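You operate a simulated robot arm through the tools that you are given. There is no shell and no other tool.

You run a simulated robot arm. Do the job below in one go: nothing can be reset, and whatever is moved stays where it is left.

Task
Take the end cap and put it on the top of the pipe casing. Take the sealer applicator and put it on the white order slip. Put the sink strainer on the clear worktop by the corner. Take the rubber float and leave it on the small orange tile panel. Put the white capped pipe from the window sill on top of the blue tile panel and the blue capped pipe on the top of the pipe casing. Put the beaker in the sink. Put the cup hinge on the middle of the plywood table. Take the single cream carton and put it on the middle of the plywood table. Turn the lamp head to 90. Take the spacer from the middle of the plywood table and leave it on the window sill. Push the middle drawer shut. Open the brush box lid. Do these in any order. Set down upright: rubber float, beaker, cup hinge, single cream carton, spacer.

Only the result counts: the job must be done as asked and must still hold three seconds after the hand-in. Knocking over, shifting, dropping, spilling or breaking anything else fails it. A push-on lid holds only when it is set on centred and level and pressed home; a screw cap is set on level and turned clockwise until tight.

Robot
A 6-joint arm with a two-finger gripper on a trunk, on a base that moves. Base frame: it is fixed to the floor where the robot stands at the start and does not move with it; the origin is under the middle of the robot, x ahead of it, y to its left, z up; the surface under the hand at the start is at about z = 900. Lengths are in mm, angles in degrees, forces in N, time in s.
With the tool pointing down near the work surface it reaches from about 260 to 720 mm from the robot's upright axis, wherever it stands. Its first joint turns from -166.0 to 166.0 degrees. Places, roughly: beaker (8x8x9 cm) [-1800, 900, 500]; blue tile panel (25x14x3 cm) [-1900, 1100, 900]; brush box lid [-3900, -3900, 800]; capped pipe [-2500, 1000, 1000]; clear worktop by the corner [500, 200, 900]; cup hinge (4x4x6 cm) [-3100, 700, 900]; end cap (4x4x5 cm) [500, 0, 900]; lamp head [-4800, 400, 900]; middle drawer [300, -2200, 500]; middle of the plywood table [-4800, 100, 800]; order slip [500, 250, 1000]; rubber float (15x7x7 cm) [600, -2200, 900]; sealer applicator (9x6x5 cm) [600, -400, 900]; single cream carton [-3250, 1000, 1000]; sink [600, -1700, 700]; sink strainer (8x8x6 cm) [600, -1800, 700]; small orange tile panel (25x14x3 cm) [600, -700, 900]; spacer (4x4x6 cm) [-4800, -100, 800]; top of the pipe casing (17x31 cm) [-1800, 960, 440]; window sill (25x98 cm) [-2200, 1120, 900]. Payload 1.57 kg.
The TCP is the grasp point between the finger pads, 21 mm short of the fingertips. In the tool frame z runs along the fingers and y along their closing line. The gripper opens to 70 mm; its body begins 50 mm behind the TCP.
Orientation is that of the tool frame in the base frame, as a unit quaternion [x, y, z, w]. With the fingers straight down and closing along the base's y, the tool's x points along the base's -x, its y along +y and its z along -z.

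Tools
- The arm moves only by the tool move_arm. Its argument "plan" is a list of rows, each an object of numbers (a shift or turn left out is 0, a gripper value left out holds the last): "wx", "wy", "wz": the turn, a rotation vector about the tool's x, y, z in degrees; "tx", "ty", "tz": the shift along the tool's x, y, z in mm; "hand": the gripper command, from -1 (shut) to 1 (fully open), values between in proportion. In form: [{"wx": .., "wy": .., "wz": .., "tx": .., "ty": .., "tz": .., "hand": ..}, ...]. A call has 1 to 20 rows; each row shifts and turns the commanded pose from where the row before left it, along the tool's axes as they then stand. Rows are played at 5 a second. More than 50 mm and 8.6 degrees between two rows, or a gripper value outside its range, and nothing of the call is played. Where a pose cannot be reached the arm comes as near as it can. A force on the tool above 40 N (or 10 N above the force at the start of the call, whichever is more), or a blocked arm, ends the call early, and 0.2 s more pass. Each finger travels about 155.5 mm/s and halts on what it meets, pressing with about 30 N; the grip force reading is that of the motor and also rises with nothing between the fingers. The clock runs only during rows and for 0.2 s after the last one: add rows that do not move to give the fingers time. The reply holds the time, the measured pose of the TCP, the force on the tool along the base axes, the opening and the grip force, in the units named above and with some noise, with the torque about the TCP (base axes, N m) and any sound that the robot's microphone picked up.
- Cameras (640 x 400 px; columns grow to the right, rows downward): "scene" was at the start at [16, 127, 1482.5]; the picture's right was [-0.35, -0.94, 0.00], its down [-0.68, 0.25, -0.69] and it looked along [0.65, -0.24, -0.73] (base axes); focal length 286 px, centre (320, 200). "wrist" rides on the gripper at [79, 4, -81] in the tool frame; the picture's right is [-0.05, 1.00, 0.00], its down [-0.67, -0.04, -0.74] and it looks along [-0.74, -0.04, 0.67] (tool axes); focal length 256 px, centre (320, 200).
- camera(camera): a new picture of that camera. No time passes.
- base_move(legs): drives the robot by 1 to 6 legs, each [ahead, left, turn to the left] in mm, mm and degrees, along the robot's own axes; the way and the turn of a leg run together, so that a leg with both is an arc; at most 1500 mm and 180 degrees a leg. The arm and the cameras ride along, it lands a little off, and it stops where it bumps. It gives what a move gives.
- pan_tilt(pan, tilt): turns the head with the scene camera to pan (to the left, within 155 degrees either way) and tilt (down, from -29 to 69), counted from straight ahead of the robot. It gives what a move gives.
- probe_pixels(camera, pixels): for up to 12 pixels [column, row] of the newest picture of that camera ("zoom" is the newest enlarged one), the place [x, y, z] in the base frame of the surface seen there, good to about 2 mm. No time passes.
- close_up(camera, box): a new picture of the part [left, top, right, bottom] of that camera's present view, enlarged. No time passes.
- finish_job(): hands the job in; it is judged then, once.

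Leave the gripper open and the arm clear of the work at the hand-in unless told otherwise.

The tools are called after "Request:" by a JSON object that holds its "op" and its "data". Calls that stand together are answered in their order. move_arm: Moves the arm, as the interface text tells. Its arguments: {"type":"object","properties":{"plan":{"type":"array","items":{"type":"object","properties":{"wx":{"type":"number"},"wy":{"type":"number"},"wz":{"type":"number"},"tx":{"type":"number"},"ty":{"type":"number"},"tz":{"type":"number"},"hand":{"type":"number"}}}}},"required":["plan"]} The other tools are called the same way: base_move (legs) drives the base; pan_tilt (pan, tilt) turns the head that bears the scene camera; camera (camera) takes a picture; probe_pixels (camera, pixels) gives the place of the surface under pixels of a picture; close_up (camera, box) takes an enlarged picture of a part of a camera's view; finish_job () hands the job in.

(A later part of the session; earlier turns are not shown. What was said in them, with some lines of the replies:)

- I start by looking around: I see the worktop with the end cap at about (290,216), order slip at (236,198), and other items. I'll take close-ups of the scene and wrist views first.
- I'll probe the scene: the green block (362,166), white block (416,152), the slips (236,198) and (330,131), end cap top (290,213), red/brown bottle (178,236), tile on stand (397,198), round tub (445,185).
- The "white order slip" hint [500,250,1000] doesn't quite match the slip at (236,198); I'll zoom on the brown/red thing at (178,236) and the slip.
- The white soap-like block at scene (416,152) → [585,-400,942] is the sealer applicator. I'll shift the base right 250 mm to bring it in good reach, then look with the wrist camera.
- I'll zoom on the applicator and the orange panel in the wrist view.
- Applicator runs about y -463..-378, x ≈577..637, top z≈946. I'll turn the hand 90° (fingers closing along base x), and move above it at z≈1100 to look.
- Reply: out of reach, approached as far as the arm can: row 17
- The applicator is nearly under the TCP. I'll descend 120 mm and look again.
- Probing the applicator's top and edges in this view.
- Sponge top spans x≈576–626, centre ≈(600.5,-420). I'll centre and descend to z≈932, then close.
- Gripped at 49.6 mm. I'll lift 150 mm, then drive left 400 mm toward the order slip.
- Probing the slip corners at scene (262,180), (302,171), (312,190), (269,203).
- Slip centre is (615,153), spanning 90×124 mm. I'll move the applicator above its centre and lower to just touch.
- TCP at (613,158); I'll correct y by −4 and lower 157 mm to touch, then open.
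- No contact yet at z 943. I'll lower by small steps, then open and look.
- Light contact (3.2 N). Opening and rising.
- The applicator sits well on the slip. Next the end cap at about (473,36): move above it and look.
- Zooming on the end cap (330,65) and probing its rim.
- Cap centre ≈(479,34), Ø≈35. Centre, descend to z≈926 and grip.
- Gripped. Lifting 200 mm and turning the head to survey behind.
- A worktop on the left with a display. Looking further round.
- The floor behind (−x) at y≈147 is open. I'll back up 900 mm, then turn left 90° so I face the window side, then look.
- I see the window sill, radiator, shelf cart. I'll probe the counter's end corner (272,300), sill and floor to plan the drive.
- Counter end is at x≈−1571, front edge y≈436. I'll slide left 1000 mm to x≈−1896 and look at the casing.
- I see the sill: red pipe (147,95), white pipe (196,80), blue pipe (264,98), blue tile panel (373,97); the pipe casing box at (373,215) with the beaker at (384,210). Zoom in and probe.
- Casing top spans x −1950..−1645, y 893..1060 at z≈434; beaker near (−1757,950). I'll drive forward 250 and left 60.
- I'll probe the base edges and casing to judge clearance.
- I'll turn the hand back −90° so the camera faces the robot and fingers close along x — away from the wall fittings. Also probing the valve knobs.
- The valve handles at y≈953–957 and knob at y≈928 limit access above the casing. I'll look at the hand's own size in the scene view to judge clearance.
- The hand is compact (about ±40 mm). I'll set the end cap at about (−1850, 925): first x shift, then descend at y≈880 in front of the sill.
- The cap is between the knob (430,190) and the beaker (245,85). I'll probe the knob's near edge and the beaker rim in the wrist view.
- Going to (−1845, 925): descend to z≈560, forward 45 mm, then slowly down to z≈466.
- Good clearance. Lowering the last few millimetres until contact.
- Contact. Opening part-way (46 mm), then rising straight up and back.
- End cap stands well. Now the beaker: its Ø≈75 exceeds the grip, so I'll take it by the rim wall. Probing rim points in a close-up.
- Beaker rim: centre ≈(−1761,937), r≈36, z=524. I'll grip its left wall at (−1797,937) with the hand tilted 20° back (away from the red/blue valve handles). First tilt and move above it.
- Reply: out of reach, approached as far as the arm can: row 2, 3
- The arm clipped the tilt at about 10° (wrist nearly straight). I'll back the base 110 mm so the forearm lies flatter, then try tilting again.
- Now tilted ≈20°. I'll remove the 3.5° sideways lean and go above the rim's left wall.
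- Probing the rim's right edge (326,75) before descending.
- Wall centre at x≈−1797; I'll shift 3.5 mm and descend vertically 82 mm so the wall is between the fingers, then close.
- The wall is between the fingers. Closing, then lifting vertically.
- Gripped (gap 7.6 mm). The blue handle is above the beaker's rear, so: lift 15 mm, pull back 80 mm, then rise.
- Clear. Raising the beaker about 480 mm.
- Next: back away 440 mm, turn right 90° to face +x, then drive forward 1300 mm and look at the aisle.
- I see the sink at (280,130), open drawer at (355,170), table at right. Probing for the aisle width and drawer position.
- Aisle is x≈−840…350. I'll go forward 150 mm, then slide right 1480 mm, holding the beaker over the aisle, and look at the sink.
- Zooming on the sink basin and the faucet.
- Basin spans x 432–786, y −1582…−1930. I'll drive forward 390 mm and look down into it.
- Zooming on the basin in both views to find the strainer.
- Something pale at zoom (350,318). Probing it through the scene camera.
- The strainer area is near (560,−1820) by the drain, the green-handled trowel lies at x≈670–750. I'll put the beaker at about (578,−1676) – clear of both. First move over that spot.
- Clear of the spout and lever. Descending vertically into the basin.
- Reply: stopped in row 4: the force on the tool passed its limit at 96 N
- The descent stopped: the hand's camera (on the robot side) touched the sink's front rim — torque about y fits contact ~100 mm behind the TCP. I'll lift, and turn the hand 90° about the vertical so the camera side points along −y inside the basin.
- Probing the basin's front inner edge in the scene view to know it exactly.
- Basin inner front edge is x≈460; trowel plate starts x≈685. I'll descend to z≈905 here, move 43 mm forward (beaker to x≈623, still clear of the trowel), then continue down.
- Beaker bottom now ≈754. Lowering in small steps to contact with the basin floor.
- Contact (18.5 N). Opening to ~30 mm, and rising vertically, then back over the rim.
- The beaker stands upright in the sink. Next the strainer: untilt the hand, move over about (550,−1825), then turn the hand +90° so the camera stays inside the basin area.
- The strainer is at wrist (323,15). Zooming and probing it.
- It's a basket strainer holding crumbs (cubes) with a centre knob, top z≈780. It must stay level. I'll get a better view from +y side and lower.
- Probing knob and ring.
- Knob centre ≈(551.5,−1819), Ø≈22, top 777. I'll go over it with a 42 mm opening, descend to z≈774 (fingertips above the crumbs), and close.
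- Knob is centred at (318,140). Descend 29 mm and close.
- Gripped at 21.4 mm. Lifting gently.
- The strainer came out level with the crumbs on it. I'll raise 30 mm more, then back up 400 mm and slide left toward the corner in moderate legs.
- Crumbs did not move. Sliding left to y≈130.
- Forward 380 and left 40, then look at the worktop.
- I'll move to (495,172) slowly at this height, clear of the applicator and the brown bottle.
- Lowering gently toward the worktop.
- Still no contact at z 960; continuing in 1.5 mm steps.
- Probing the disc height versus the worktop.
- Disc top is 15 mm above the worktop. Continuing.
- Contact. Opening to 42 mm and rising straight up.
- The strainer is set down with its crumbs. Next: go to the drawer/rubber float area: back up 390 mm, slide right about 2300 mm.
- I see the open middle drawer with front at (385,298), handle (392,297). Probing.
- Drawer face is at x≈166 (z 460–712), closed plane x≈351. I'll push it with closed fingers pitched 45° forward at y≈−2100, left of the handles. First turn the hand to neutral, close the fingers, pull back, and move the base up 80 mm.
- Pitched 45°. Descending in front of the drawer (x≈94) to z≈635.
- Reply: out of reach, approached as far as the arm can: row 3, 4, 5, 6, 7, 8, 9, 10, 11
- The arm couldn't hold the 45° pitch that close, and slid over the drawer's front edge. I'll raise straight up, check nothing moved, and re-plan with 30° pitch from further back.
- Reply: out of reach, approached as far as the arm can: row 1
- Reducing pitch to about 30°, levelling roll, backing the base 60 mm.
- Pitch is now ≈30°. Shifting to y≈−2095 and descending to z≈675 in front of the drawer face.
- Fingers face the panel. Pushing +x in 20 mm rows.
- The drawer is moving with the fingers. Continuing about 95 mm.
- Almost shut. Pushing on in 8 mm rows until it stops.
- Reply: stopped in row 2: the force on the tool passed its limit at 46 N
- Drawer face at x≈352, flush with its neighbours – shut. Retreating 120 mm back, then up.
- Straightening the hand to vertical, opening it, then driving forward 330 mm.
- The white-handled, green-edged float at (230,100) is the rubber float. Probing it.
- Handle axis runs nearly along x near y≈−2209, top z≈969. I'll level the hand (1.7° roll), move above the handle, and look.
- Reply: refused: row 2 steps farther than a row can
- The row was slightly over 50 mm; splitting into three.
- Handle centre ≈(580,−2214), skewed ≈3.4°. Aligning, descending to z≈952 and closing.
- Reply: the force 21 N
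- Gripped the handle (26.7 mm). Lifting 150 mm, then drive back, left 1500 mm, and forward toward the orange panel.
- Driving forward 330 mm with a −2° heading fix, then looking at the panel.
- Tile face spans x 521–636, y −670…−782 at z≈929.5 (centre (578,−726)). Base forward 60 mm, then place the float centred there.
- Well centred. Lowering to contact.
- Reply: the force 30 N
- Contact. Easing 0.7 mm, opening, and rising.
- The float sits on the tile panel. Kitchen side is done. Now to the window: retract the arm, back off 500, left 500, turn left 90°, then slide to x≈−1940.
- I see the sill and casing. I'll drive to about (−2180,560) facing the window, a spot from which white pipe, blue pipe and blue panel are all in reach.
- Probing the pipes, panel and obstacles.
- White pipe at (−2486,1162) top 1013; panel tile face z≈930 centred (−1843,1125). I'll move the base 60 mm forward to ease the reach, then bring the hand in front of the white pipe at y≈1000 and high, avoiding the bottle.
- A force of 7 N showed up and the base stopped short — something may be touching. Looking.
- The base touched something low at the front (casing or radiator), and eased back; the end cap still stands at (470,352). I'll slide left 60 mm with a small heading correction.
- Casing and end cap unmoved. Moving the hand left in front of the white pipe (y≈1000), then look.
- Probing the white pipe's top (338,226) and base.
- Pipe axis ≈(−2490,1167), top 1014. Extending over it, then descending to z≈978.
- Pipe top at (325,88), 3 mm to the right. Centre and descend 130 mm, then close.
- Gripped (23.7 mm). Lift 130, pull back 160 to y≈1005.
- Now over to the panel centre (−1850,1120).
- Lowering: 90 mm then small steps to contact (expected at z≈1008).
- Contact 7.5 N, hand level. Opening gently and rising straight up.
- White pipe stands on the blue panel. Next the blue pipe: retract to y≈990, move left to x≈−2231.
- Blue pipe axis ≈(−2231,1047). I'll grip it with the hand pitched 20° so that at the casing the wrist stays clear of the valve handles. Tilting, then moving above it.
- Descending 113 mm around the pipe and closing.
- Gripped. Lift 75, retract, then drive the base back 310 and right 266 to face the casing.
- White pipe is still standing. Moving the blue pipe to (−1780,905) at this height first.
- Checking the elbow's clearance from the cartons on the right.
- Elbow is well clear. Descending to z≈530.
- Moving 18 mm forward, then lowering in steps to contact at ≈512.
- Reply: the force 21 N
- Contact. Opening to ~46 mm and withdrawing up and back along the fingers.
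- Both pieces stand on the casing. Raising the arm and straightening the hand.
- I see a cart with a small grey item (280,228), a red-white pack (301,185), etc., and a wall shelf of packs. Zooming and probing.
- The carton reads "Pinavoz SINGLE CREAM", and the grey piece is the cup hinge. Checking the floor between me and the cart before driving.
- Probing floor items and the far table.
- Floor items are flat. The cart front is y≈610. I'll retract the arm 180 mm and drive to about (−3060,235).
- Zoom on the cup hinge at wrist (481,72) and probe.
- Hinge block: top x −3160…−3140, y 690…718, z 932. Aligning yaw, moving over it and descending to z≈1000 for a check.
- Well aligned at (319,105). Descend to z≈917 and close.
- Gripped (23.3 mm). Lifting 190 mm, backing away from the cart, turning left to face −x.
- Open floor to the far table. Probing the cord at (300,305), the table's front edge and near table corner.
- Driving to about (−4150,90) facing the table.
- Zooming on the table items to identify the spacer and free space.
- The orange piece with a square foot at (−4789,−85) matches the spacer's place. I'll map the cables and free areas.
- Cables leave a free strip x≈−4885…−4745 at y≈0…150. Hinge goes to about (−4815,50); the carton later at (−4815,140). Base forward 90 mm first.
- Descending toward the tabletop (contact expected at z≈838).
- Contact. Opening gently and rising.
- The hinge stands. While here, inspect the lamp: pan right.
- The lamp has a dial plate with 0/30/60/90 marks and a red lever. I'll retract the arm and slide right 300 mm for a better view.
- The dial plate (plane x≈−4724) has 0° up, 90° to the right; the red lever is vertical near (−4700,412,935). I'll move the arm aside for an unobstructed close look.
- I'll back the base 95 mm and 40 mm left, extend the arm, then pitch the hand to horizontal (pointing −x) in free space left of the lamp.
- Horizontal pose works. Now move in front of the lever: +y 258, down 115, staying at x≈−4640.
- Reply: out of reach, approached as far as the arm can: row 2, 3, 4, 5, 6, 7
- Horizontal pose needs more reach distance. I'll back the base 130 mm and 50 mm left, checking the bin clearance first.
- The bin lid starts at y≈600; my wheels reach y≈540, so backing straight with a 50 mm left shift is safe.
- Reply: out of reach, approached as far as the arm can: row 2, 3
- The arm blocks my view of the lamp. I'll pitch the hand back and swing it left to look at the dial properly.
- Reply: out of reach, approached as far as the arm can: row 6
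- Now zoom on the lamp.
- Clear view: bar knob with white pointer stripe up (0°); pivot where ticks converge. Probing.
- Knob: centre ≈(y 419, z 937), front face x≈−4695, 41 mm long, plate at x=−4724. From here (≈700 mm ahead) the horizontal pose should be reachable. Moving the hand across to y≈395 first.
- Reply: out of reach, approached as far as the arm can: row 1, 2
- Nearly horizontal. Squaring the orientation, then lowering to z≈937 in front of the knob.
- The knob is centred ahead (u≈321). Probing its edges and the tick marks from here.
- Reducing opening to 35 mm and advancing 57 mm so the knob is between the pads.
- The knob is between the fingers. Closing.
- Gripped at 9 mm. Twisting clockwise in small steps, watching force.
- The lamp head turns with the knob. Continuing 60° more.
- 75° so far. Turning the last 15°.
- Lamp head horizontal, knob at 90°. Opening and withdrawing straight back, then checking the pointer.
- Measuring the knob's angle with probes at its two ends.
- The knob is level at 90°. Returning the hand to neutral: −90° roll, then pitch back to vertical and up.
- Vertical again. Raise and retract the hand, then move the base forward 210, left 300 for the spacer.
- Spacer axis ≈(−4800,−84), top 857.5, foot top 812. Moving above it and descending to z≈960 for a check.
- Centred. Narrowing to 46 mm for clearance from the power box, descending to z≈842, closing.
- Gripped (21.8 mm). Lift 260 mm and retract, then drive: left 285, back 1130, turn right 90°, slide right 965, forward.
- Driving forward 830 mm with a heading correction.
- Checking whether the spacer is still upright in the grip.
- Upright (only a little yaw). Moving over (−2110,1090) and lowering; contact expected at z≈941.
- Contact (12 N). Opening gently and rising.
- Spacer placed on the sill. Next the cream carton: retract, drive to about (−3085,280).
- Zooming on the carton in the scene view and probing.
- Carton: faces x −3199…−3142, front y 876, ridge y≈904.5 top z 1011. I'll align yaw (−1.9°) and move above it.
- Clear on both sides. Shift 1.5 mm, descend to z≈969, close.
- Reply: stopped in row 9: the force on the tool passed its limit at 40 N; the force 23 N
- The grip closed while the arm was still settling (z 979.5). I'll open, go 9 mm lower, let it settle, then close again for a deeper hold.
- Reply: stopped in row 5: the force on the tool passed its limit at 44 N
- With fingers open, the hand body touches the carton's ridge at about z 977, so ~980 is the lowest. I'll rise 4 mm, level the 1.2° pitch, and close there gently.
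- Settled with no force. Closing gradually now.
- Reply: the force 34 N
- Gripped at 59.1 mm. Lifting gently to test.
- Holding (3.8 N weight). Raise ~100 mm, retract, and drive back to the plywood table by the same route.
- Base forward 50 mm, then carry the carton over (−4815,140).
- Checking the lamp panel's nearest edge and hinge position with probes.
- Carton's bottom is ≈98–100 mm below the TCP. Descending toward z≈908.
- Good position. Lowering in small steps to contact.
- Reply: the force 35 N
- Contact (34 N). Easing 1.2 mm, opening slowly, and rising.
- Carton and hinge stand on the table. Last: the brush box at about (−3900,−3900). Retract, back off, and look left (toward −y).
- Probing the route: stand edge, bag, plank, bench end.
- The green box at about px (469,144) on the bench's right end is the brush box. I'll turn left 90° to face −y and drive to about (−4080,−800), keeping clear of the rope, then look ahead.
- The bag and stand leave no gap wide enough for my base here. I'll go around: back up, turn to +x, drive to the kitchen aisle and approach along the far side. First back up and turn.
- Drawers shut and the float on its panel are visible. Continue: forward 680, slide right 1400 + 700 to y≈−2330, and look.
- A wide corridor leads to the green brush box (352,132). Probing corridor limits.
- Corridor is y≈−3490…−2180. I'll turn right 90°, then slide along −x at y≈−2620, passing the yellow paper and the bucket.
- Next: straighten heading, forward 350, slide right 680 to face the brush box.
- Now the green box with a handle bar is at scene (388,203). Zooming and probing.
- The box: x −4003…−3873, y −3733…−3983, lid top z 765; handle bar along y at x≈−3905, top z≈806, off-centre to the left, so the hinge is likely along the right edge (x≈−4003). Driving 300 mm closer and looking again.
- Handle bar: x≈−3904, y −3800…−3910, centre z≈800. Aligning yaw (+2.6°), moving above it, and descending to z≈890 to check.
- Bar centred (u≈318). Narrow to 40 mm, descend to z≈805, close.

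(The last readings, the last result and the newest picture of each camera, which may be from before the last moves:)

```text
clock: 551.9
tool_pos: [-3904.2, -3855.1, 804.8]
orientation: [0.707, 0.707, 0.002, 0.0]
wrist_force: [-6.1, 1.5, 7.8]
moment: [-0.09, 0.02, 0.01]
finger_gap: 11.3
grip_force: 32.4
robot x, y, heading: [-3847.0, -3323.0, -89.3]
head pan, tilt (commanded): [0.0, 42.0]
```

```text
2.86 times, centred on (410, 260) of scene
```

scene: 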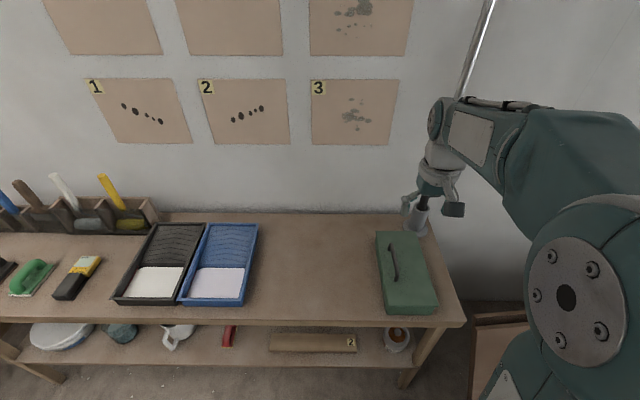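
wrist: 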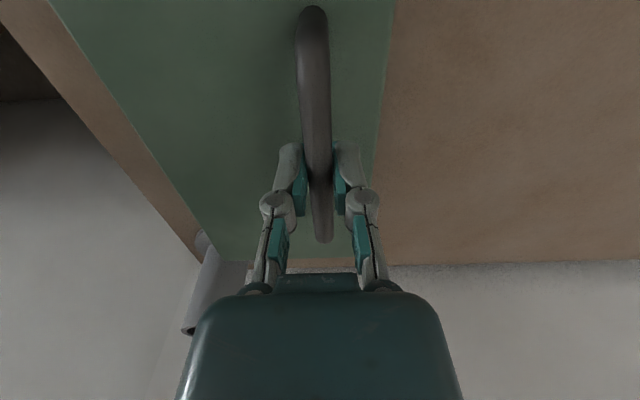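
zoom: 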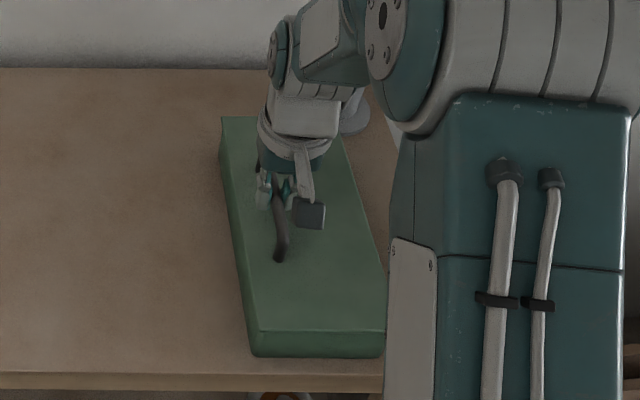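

Gripped the bar (11.3 mm). Lifting along an arc about the presumed hinge at x≈−4003, z≈765: first 20°, checking forces.

Request:
{"op": "move_arm", "data": {"plan": [{"ty": -3.8, "tz": -8.5}, {"ty": -3.8, "tz": -8.1}, {"ty": -5, "tz": -7.7}, {"ty": -5.3, "tz": -7.4}, {}]}}

Request:
{"op": "close_up", "data": {"camera": "scene", "box": [350, 190, 470, 330]}}

Request:
{"op": "camera", "data": {"camera": "wrist"}}

```text
clock: 553.1
tool_pos: [-3921.5, -3855.4, 838.3]
orientation: [0.707, 0.707, 0.0, 0.0]
wrist_force: [5.1, -8.3, 0.6]
moment: [-0.1, -0.1, -0.06]
finger_gap: 11.0
grip_force: 31.8
robot x, y, heading: [-3850.0, -3317.3, -89.4]
head pan, tilt (commanded): [0.0, 42.0]
```

```text
2.86 times, centred on (410, 260) of scene
```

zoom: 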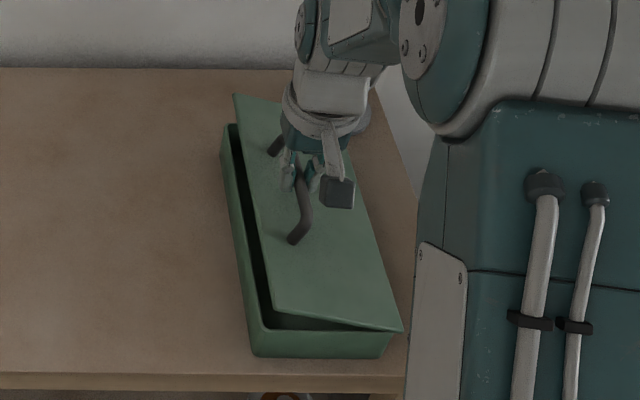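

```text
taken
```

wrist: 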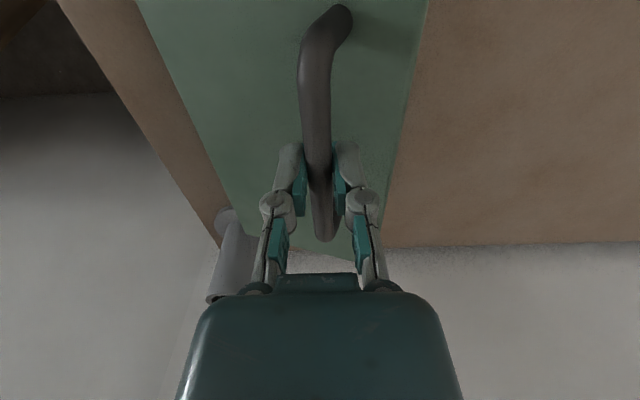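

The lid opens about the right edge as expected. Continuing to 50°.

Request:
{"op": "move_arm", "data": {"plan": [{"ty": -6.3, "tz": -6.7}, {"ty": -6.5, "tz": -6.3}, {"ty": -7.3, "tz": -5.6}, {"ty": -7.6, "tz": -5}, {"ty": -8.2, "tz": -4.3}, {"ty": -8.3, "tz": -3.6}, {}]}}

Request:
{"op": "close_up", "data": {"camera": "scene", "box": [350, 190, 470, 330]}}

Request:
{"op": "camera", "data": {"camera": "wrist"}}

```text
clock: 554.7
tool_pos: [-3966.2, -3855.2, 868.9]
orientation: [0.707, 0.707, 0.0, -0.001]
wrist_force: [9.1, -3.4, 19.7]
moment: [0.19, -0.07, -0.15]
finger_gap: 10.8
grip_force: 32.7
robot x, y, heading: [-3847.0, -3318.3, -89.2]
head pan, tilt (commanded): [0.0, 42.0]
```

```text
2.86 times, centred on (410, 260) of scene
```

zoom: 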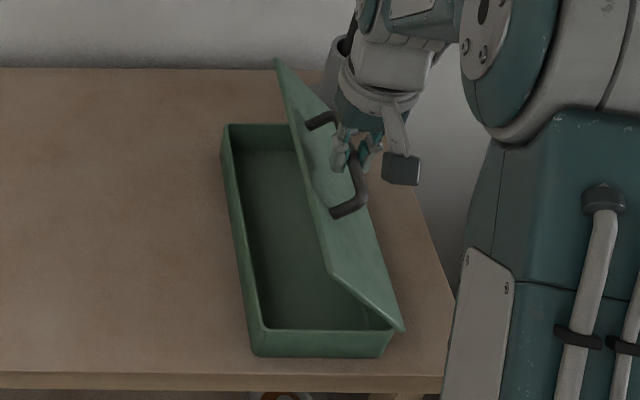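

```text
taken
```

wrist: 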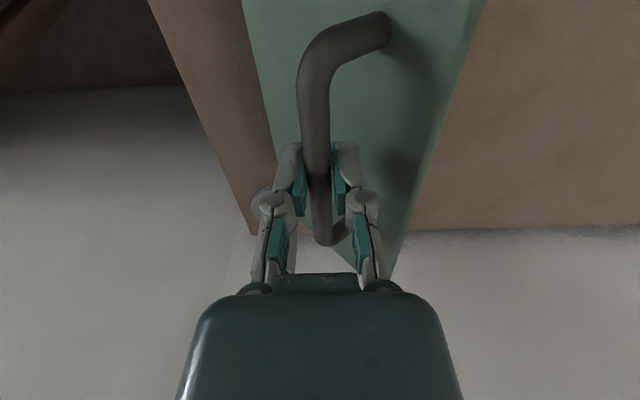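

A 20 N force outward shows my arc radius is a bit small. I'll continue with a slightly larger radius to 60° and re-check.

Request:
{"op": "move_arm", "data": {"plan": [{"ty": 0.5, "tz": -1.5}, {"ty": -8.5, "tz": -2.8}, {"ty": -8.5, "tz": -2.3}, {}]}}

```text
clock: 555.7
tool_pos: [-3982.1, -3855.7, 872.6]
orientation: [0.708, 0.707, 0.003, -0.002]
wrist_force: [1.1, -3.6, -2.3]
moment: [0.37, -0.12, -0.15]
finger_gap: 11.0
grip_force: 32.2
robot x, y, heading: [-3843.8, -3324.2, -89.1]
head pan, tilt (commanded): [0.0, 42.0]
```

Forces are small. Continuing 60°→80°.

Request:
{"op": "move_arm", "data": {"plan": [{"ty": -9.1, "tz": -1.5}, {"ty": -9.1, "tz": -0.9}, {"ty": -9.1, "tz": 0.2}, {"ty": -9.1, "tz": 0.8}, {}]}}

Request:
{"op": "close_up", "data": {"camera": "scene", "box": [350, 170, 490, 330]}}

Request:
{"op": "camera", "data": {"camera": "wrist"}}

```text
clock: 556.9
tool_pos: [-4020.1, -3853.6, 875.8]
orientation: [0.707, 0.707, 0.001, -0.001]
wrist_force: [0.1, 3.0, 1.1]
moment: [0.23, -0.13, -0.22]
finger_gap: 10.9
grip_force: 31.7
robot x, y, heading: [-3849.8, -3321.4, -89.4]
head pan, tilt (commanded): [0.0, 42.0]
```

```text
2.50 times, centred on (420, 250) of scene
```

zoom: 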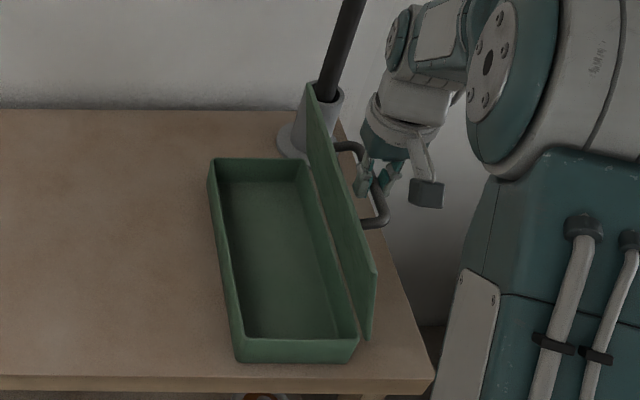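

```text
taken
```

wrist: 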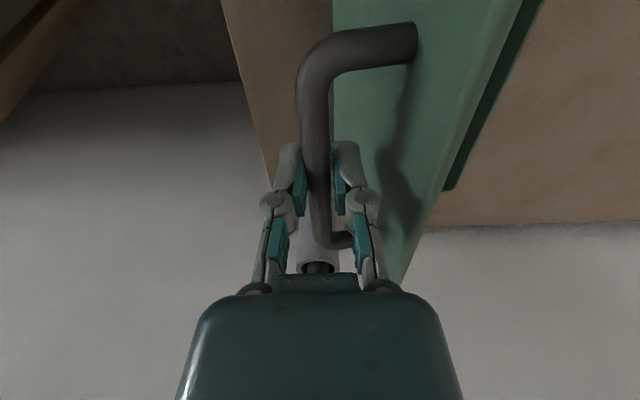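

Lid ≈80° open, forces small. Continuing to ~97°.

Request:
{"op": "move_arm", "data": {"plan": [{"ty": -8.9, "tz": 1.8}, {"ty": -8.8, "tz": 2.6}, {}, {}]}}

Request:
{"op": "close_up", "data": {"camera": "scene", "box": [350, 170, 490, 330]}}

Request:
{"op": "camera", "data": {"camera": "wrist"}}

```text
clock: 557.9
tool_pos: [-4037.8, -3855.6, 870.1]
orientation: [0.707, 0.708, 0.001, -0.001]
wrist_force: [1.0, 5.0, -0.4]
moment: [0.26, -0.05, -0.22]
finger_gap: 11.0
grip_force: 31.9
robot x, y, heading: [-3846.1, -3321.4, -89.1]
head pan, tilt (commanded): [0.0, 42.0]
```

```text
2.50 times, centred on (420, 250) of scene
```

zoom: 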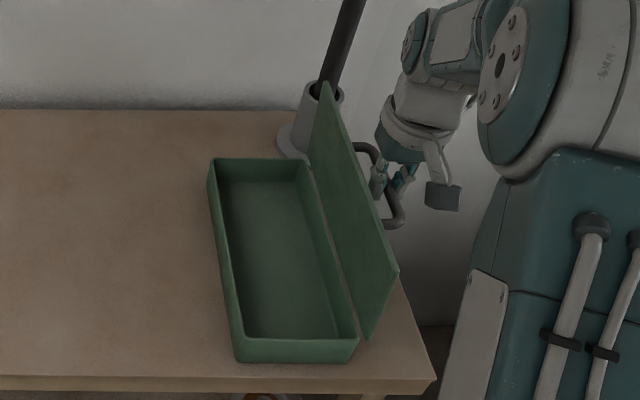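

```text
taken
```

wrist: 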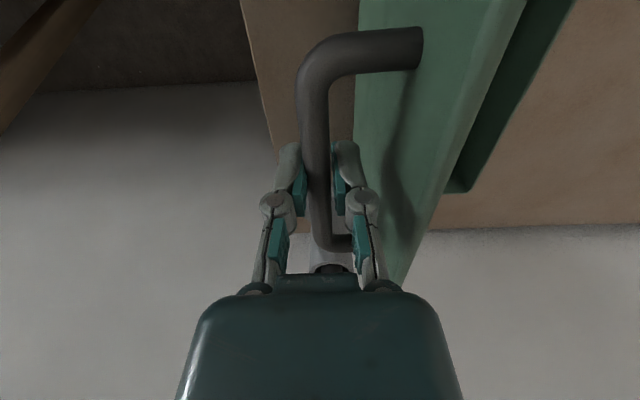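

≈90°. Continuing gently to ~100°.

Request:
{"op": "move_arm", "data": {"plan": [{"ty": -8.5, "tz": 3.4}, {"ty": -8.1, "tz": 4.2}, {}, {}]}}

Request:
{"op": "close_up", "data": {"camera": "scene", "box": [350, 170, 490, 330]}}

```text
clock: 558.9
tool_pos: [-4053.2, -3855.5, 864.3]
orientation: [0.707, 0.707, 0.0, 0.0]
wrist_force: [-6.6, 8.4, 12.7]
moment: [0.33, 0.01, -0.18]
finger_gap: 11.0
grip_force: 31.8
robot x, y, heading: [-3842.7, -3318.8, -88.9]
head pan, tilt (commanded): [0.0, 42.0]
```

```text
2.50 times, centred on (420, 250) of scene
```

zoom: 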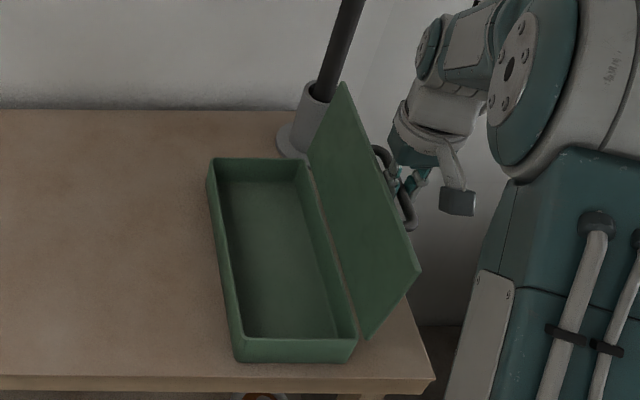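

≈100°. Loosening the fingers slightly (gap ~26 mm) while still around the bar to see whether the lid holds.

Request:
{"op": "move_arm", "data": {"plan": [{"hand": -0.25}, {}, {}, {}, {}]}}

Request:
{"op": "camera", "data": {"camera": "wrist"}}

Request:
{"op": "close_up", "data": {"camera": "scene", "box": [350, 170, 490, 330]}}

```text
clock: 560.1
tool_pos: [-4052.1, -3855.7, 864.0]
orientation: [0.707, 0.707, 0.002, -0.001]
wrist_force: [0.6, 0.5, -0.5]
moment: [0.03, -0.01, -0.01]
finger_gap: 26.2
grip_force: 0.0
robot x, y, heading: [-3847.4, -3324.1, -89.4]
head pan, tilt (commanded): [0.0, 42.0]
```

```text
taken
```

wrist: 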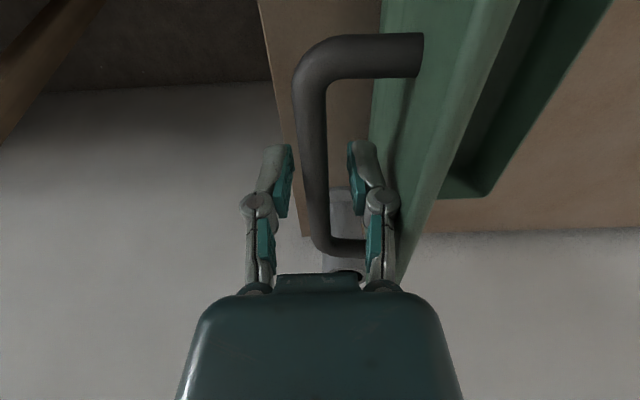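

```text
2.50 times, centred on (420, 250) of scene
```

zoom: 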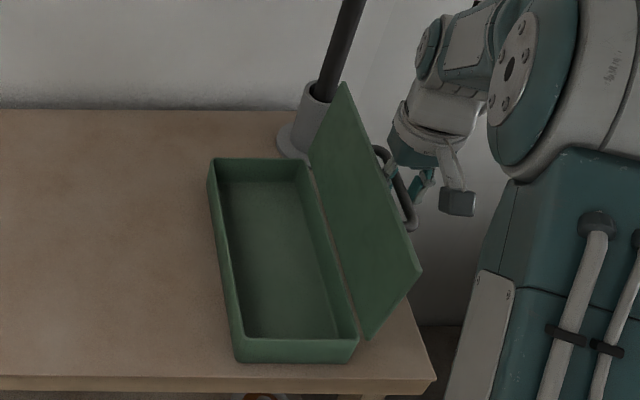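

The lid holds by itself at ≈100°. Withdrawing carefully: shift 6 mm away from the lid, rise 32 mm off the bar, shift further −x, then rise.

Request:
{"op": "move_arm", "data": {"plan": [{"ty": -3}, {"ty": -2.5}, {"tz": -8}, {"tz": -8}, {"tz": -8}, {"tz": -8}, {"ty": -10}, {"ty": -10, "tz": -20}, {"tz": -40}, {"tz": -40}, {"tz": -40}, {"tz": -40}, {}]}}

Request:
{"op": "camera", "data": {"camera": "wrist"}}

Request:
{"op": "camera", "data": {"camera": "scene"}}

```text
clock: 562.9
tool_pos: [-4078.5, -3855.4, 1077.4]
orientation: [0.707, 0.707, 0.002, -0.001]
wrist_force: [0.4, -0.3, 0.8]
moment: [0.01, -0.03, 0.04]
finger_gap: 26.5
grip_force: 0.0
robot x, y, heading: [-3845.0, -3320.2, -89.5]
head pan, tilt (commanded): [0.0, 42.0]
```

```text
taken
```

wrist: 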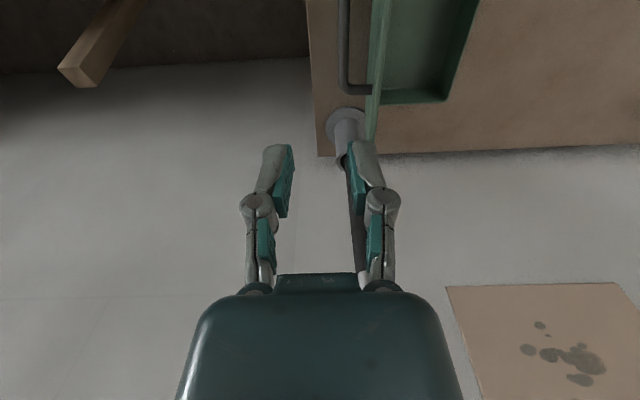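

```text
taken
```

scene: 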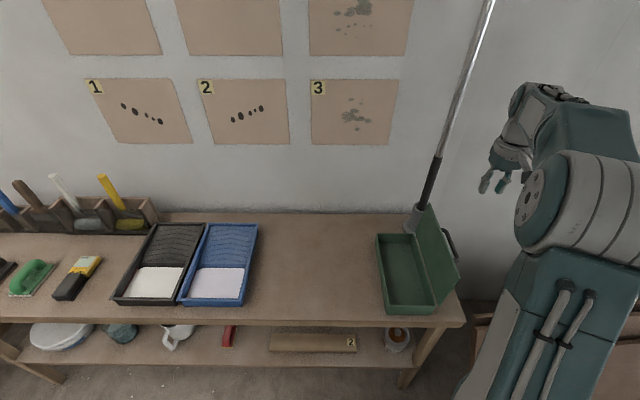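

The lid stays open at about 100°. Retracting the arm clear and opening the gripper fully.

Request:
{"op": "move_arm", "data": {"plan": [{"tx": 40}, {"tx": 40}, {"tx": 40}, {"tx": 40}, {"tx": 40, "hand": 1}, {}, {}]}}

Request:
{"op": "base_move", "data": {"legs": [[-200, 0, 0]]}}

Request:
{"op": "close_up", "data": {"camera": "scene", "box": [320, 130, 480, 290]}}

Request:
{"op": "probe_pixels", "data": {"camera": "zoom", "pixels": [[430, 180], [470, 260], [400, 200]]}}

```text
clock: 564.5
tool_pos: [-4078.9, -3654.7, 1076.1]
orientation: [0.707, 0.707, 0.001, 0.0]
wrist_force: [-0.2, -0.8, 0.1]
moment: [0.02, -0.04, 0.0]
finger_gap: 70.0
grip_force: 0.1
robot x, y, heading: [-3845.8, -3323.9, -89.4]
head pan, tilt (commanded): [0.0, 42.0]
```

```text
clock: 566.1
tool_pos: [-4081.7, -3453.0, 1076.5]
orientation: [0.707, 0.707, 0.002, -0.001]
wrist_force: [-0.3, 0.5, 0.0]
moment: [0.0, 0.01, 0.0]
finger_gap: 70.0
grip_force: 0.1
robot x, y, heading: [-3847.6, -3119.9, -89.4]
head pan, tilt (commanded): [0.0, 42.0]
```

```text
2.50 times, centred on (400, 210) of scene
```

zoom: 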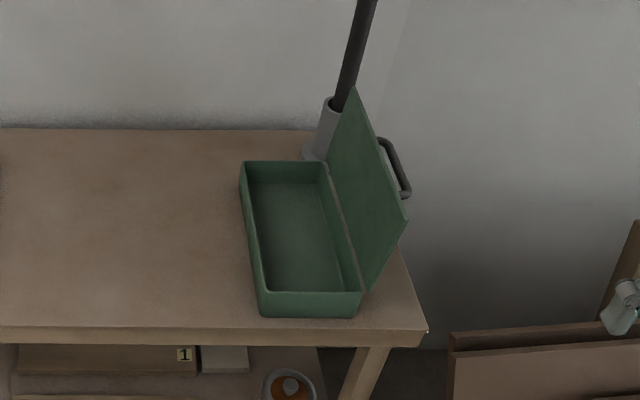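

```text
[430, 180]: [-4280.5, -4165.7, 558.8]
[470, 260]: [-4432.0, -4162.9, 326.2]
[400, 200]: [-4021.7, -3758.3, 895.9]
```

All jobs are done: the lid stays open, the gripper is open and the arm is clear. Handing in.

Request:
{"op": "finish_job", "data": {}}

```text
The job is handed in.
```

I finished all thirteen items and handed the job in. The hand-in gave no pass or fail result. I checked each item by camera when I set it down, but did not go back over the whole room at the end.

- **Pipe casing:** the end cap and the blue capped pipe both stand on top.
- **Order slip:** the sealer applicator sits centred on the "Kitchen order Shade 30" slip. A second white slip lay further back. I chose the "Kitchen order" one because it best fits the rough position you gave.
- **Worktop by the corner:** the sink strainer is at about (495, 172), with its crumbs still on it.
- **Orange tile panel:** the rubber float is upright on the tiles.
- **Blue tile panel:** the white capped pipe stands on it.
- **Sink:** the beaker is upright, clear of the green-handled trowel already there.
- **Plywood table:** the cup hinge and the single cream carton stand upright between the two cables.
- **Window sill:** the spacer is upright.
- **Lamp:** the head is turned to 90, with the knob level within about 2 degrees.
- **Middle drawer:** shut, with its front flush with the neighbouring drawers.
- **Brush box:** the lid is open to about 100 degrees and stays there unheld.

**Unplanned contacts:** I saw nothing shifted after any of these.
- The hand camera touched the sink's front rim.
- The fingers rested briefly on the drawer's top edge.
- The base brushed something low by the radiator or casing.
- The hand pressed on the carton's top ridge before lifting it.
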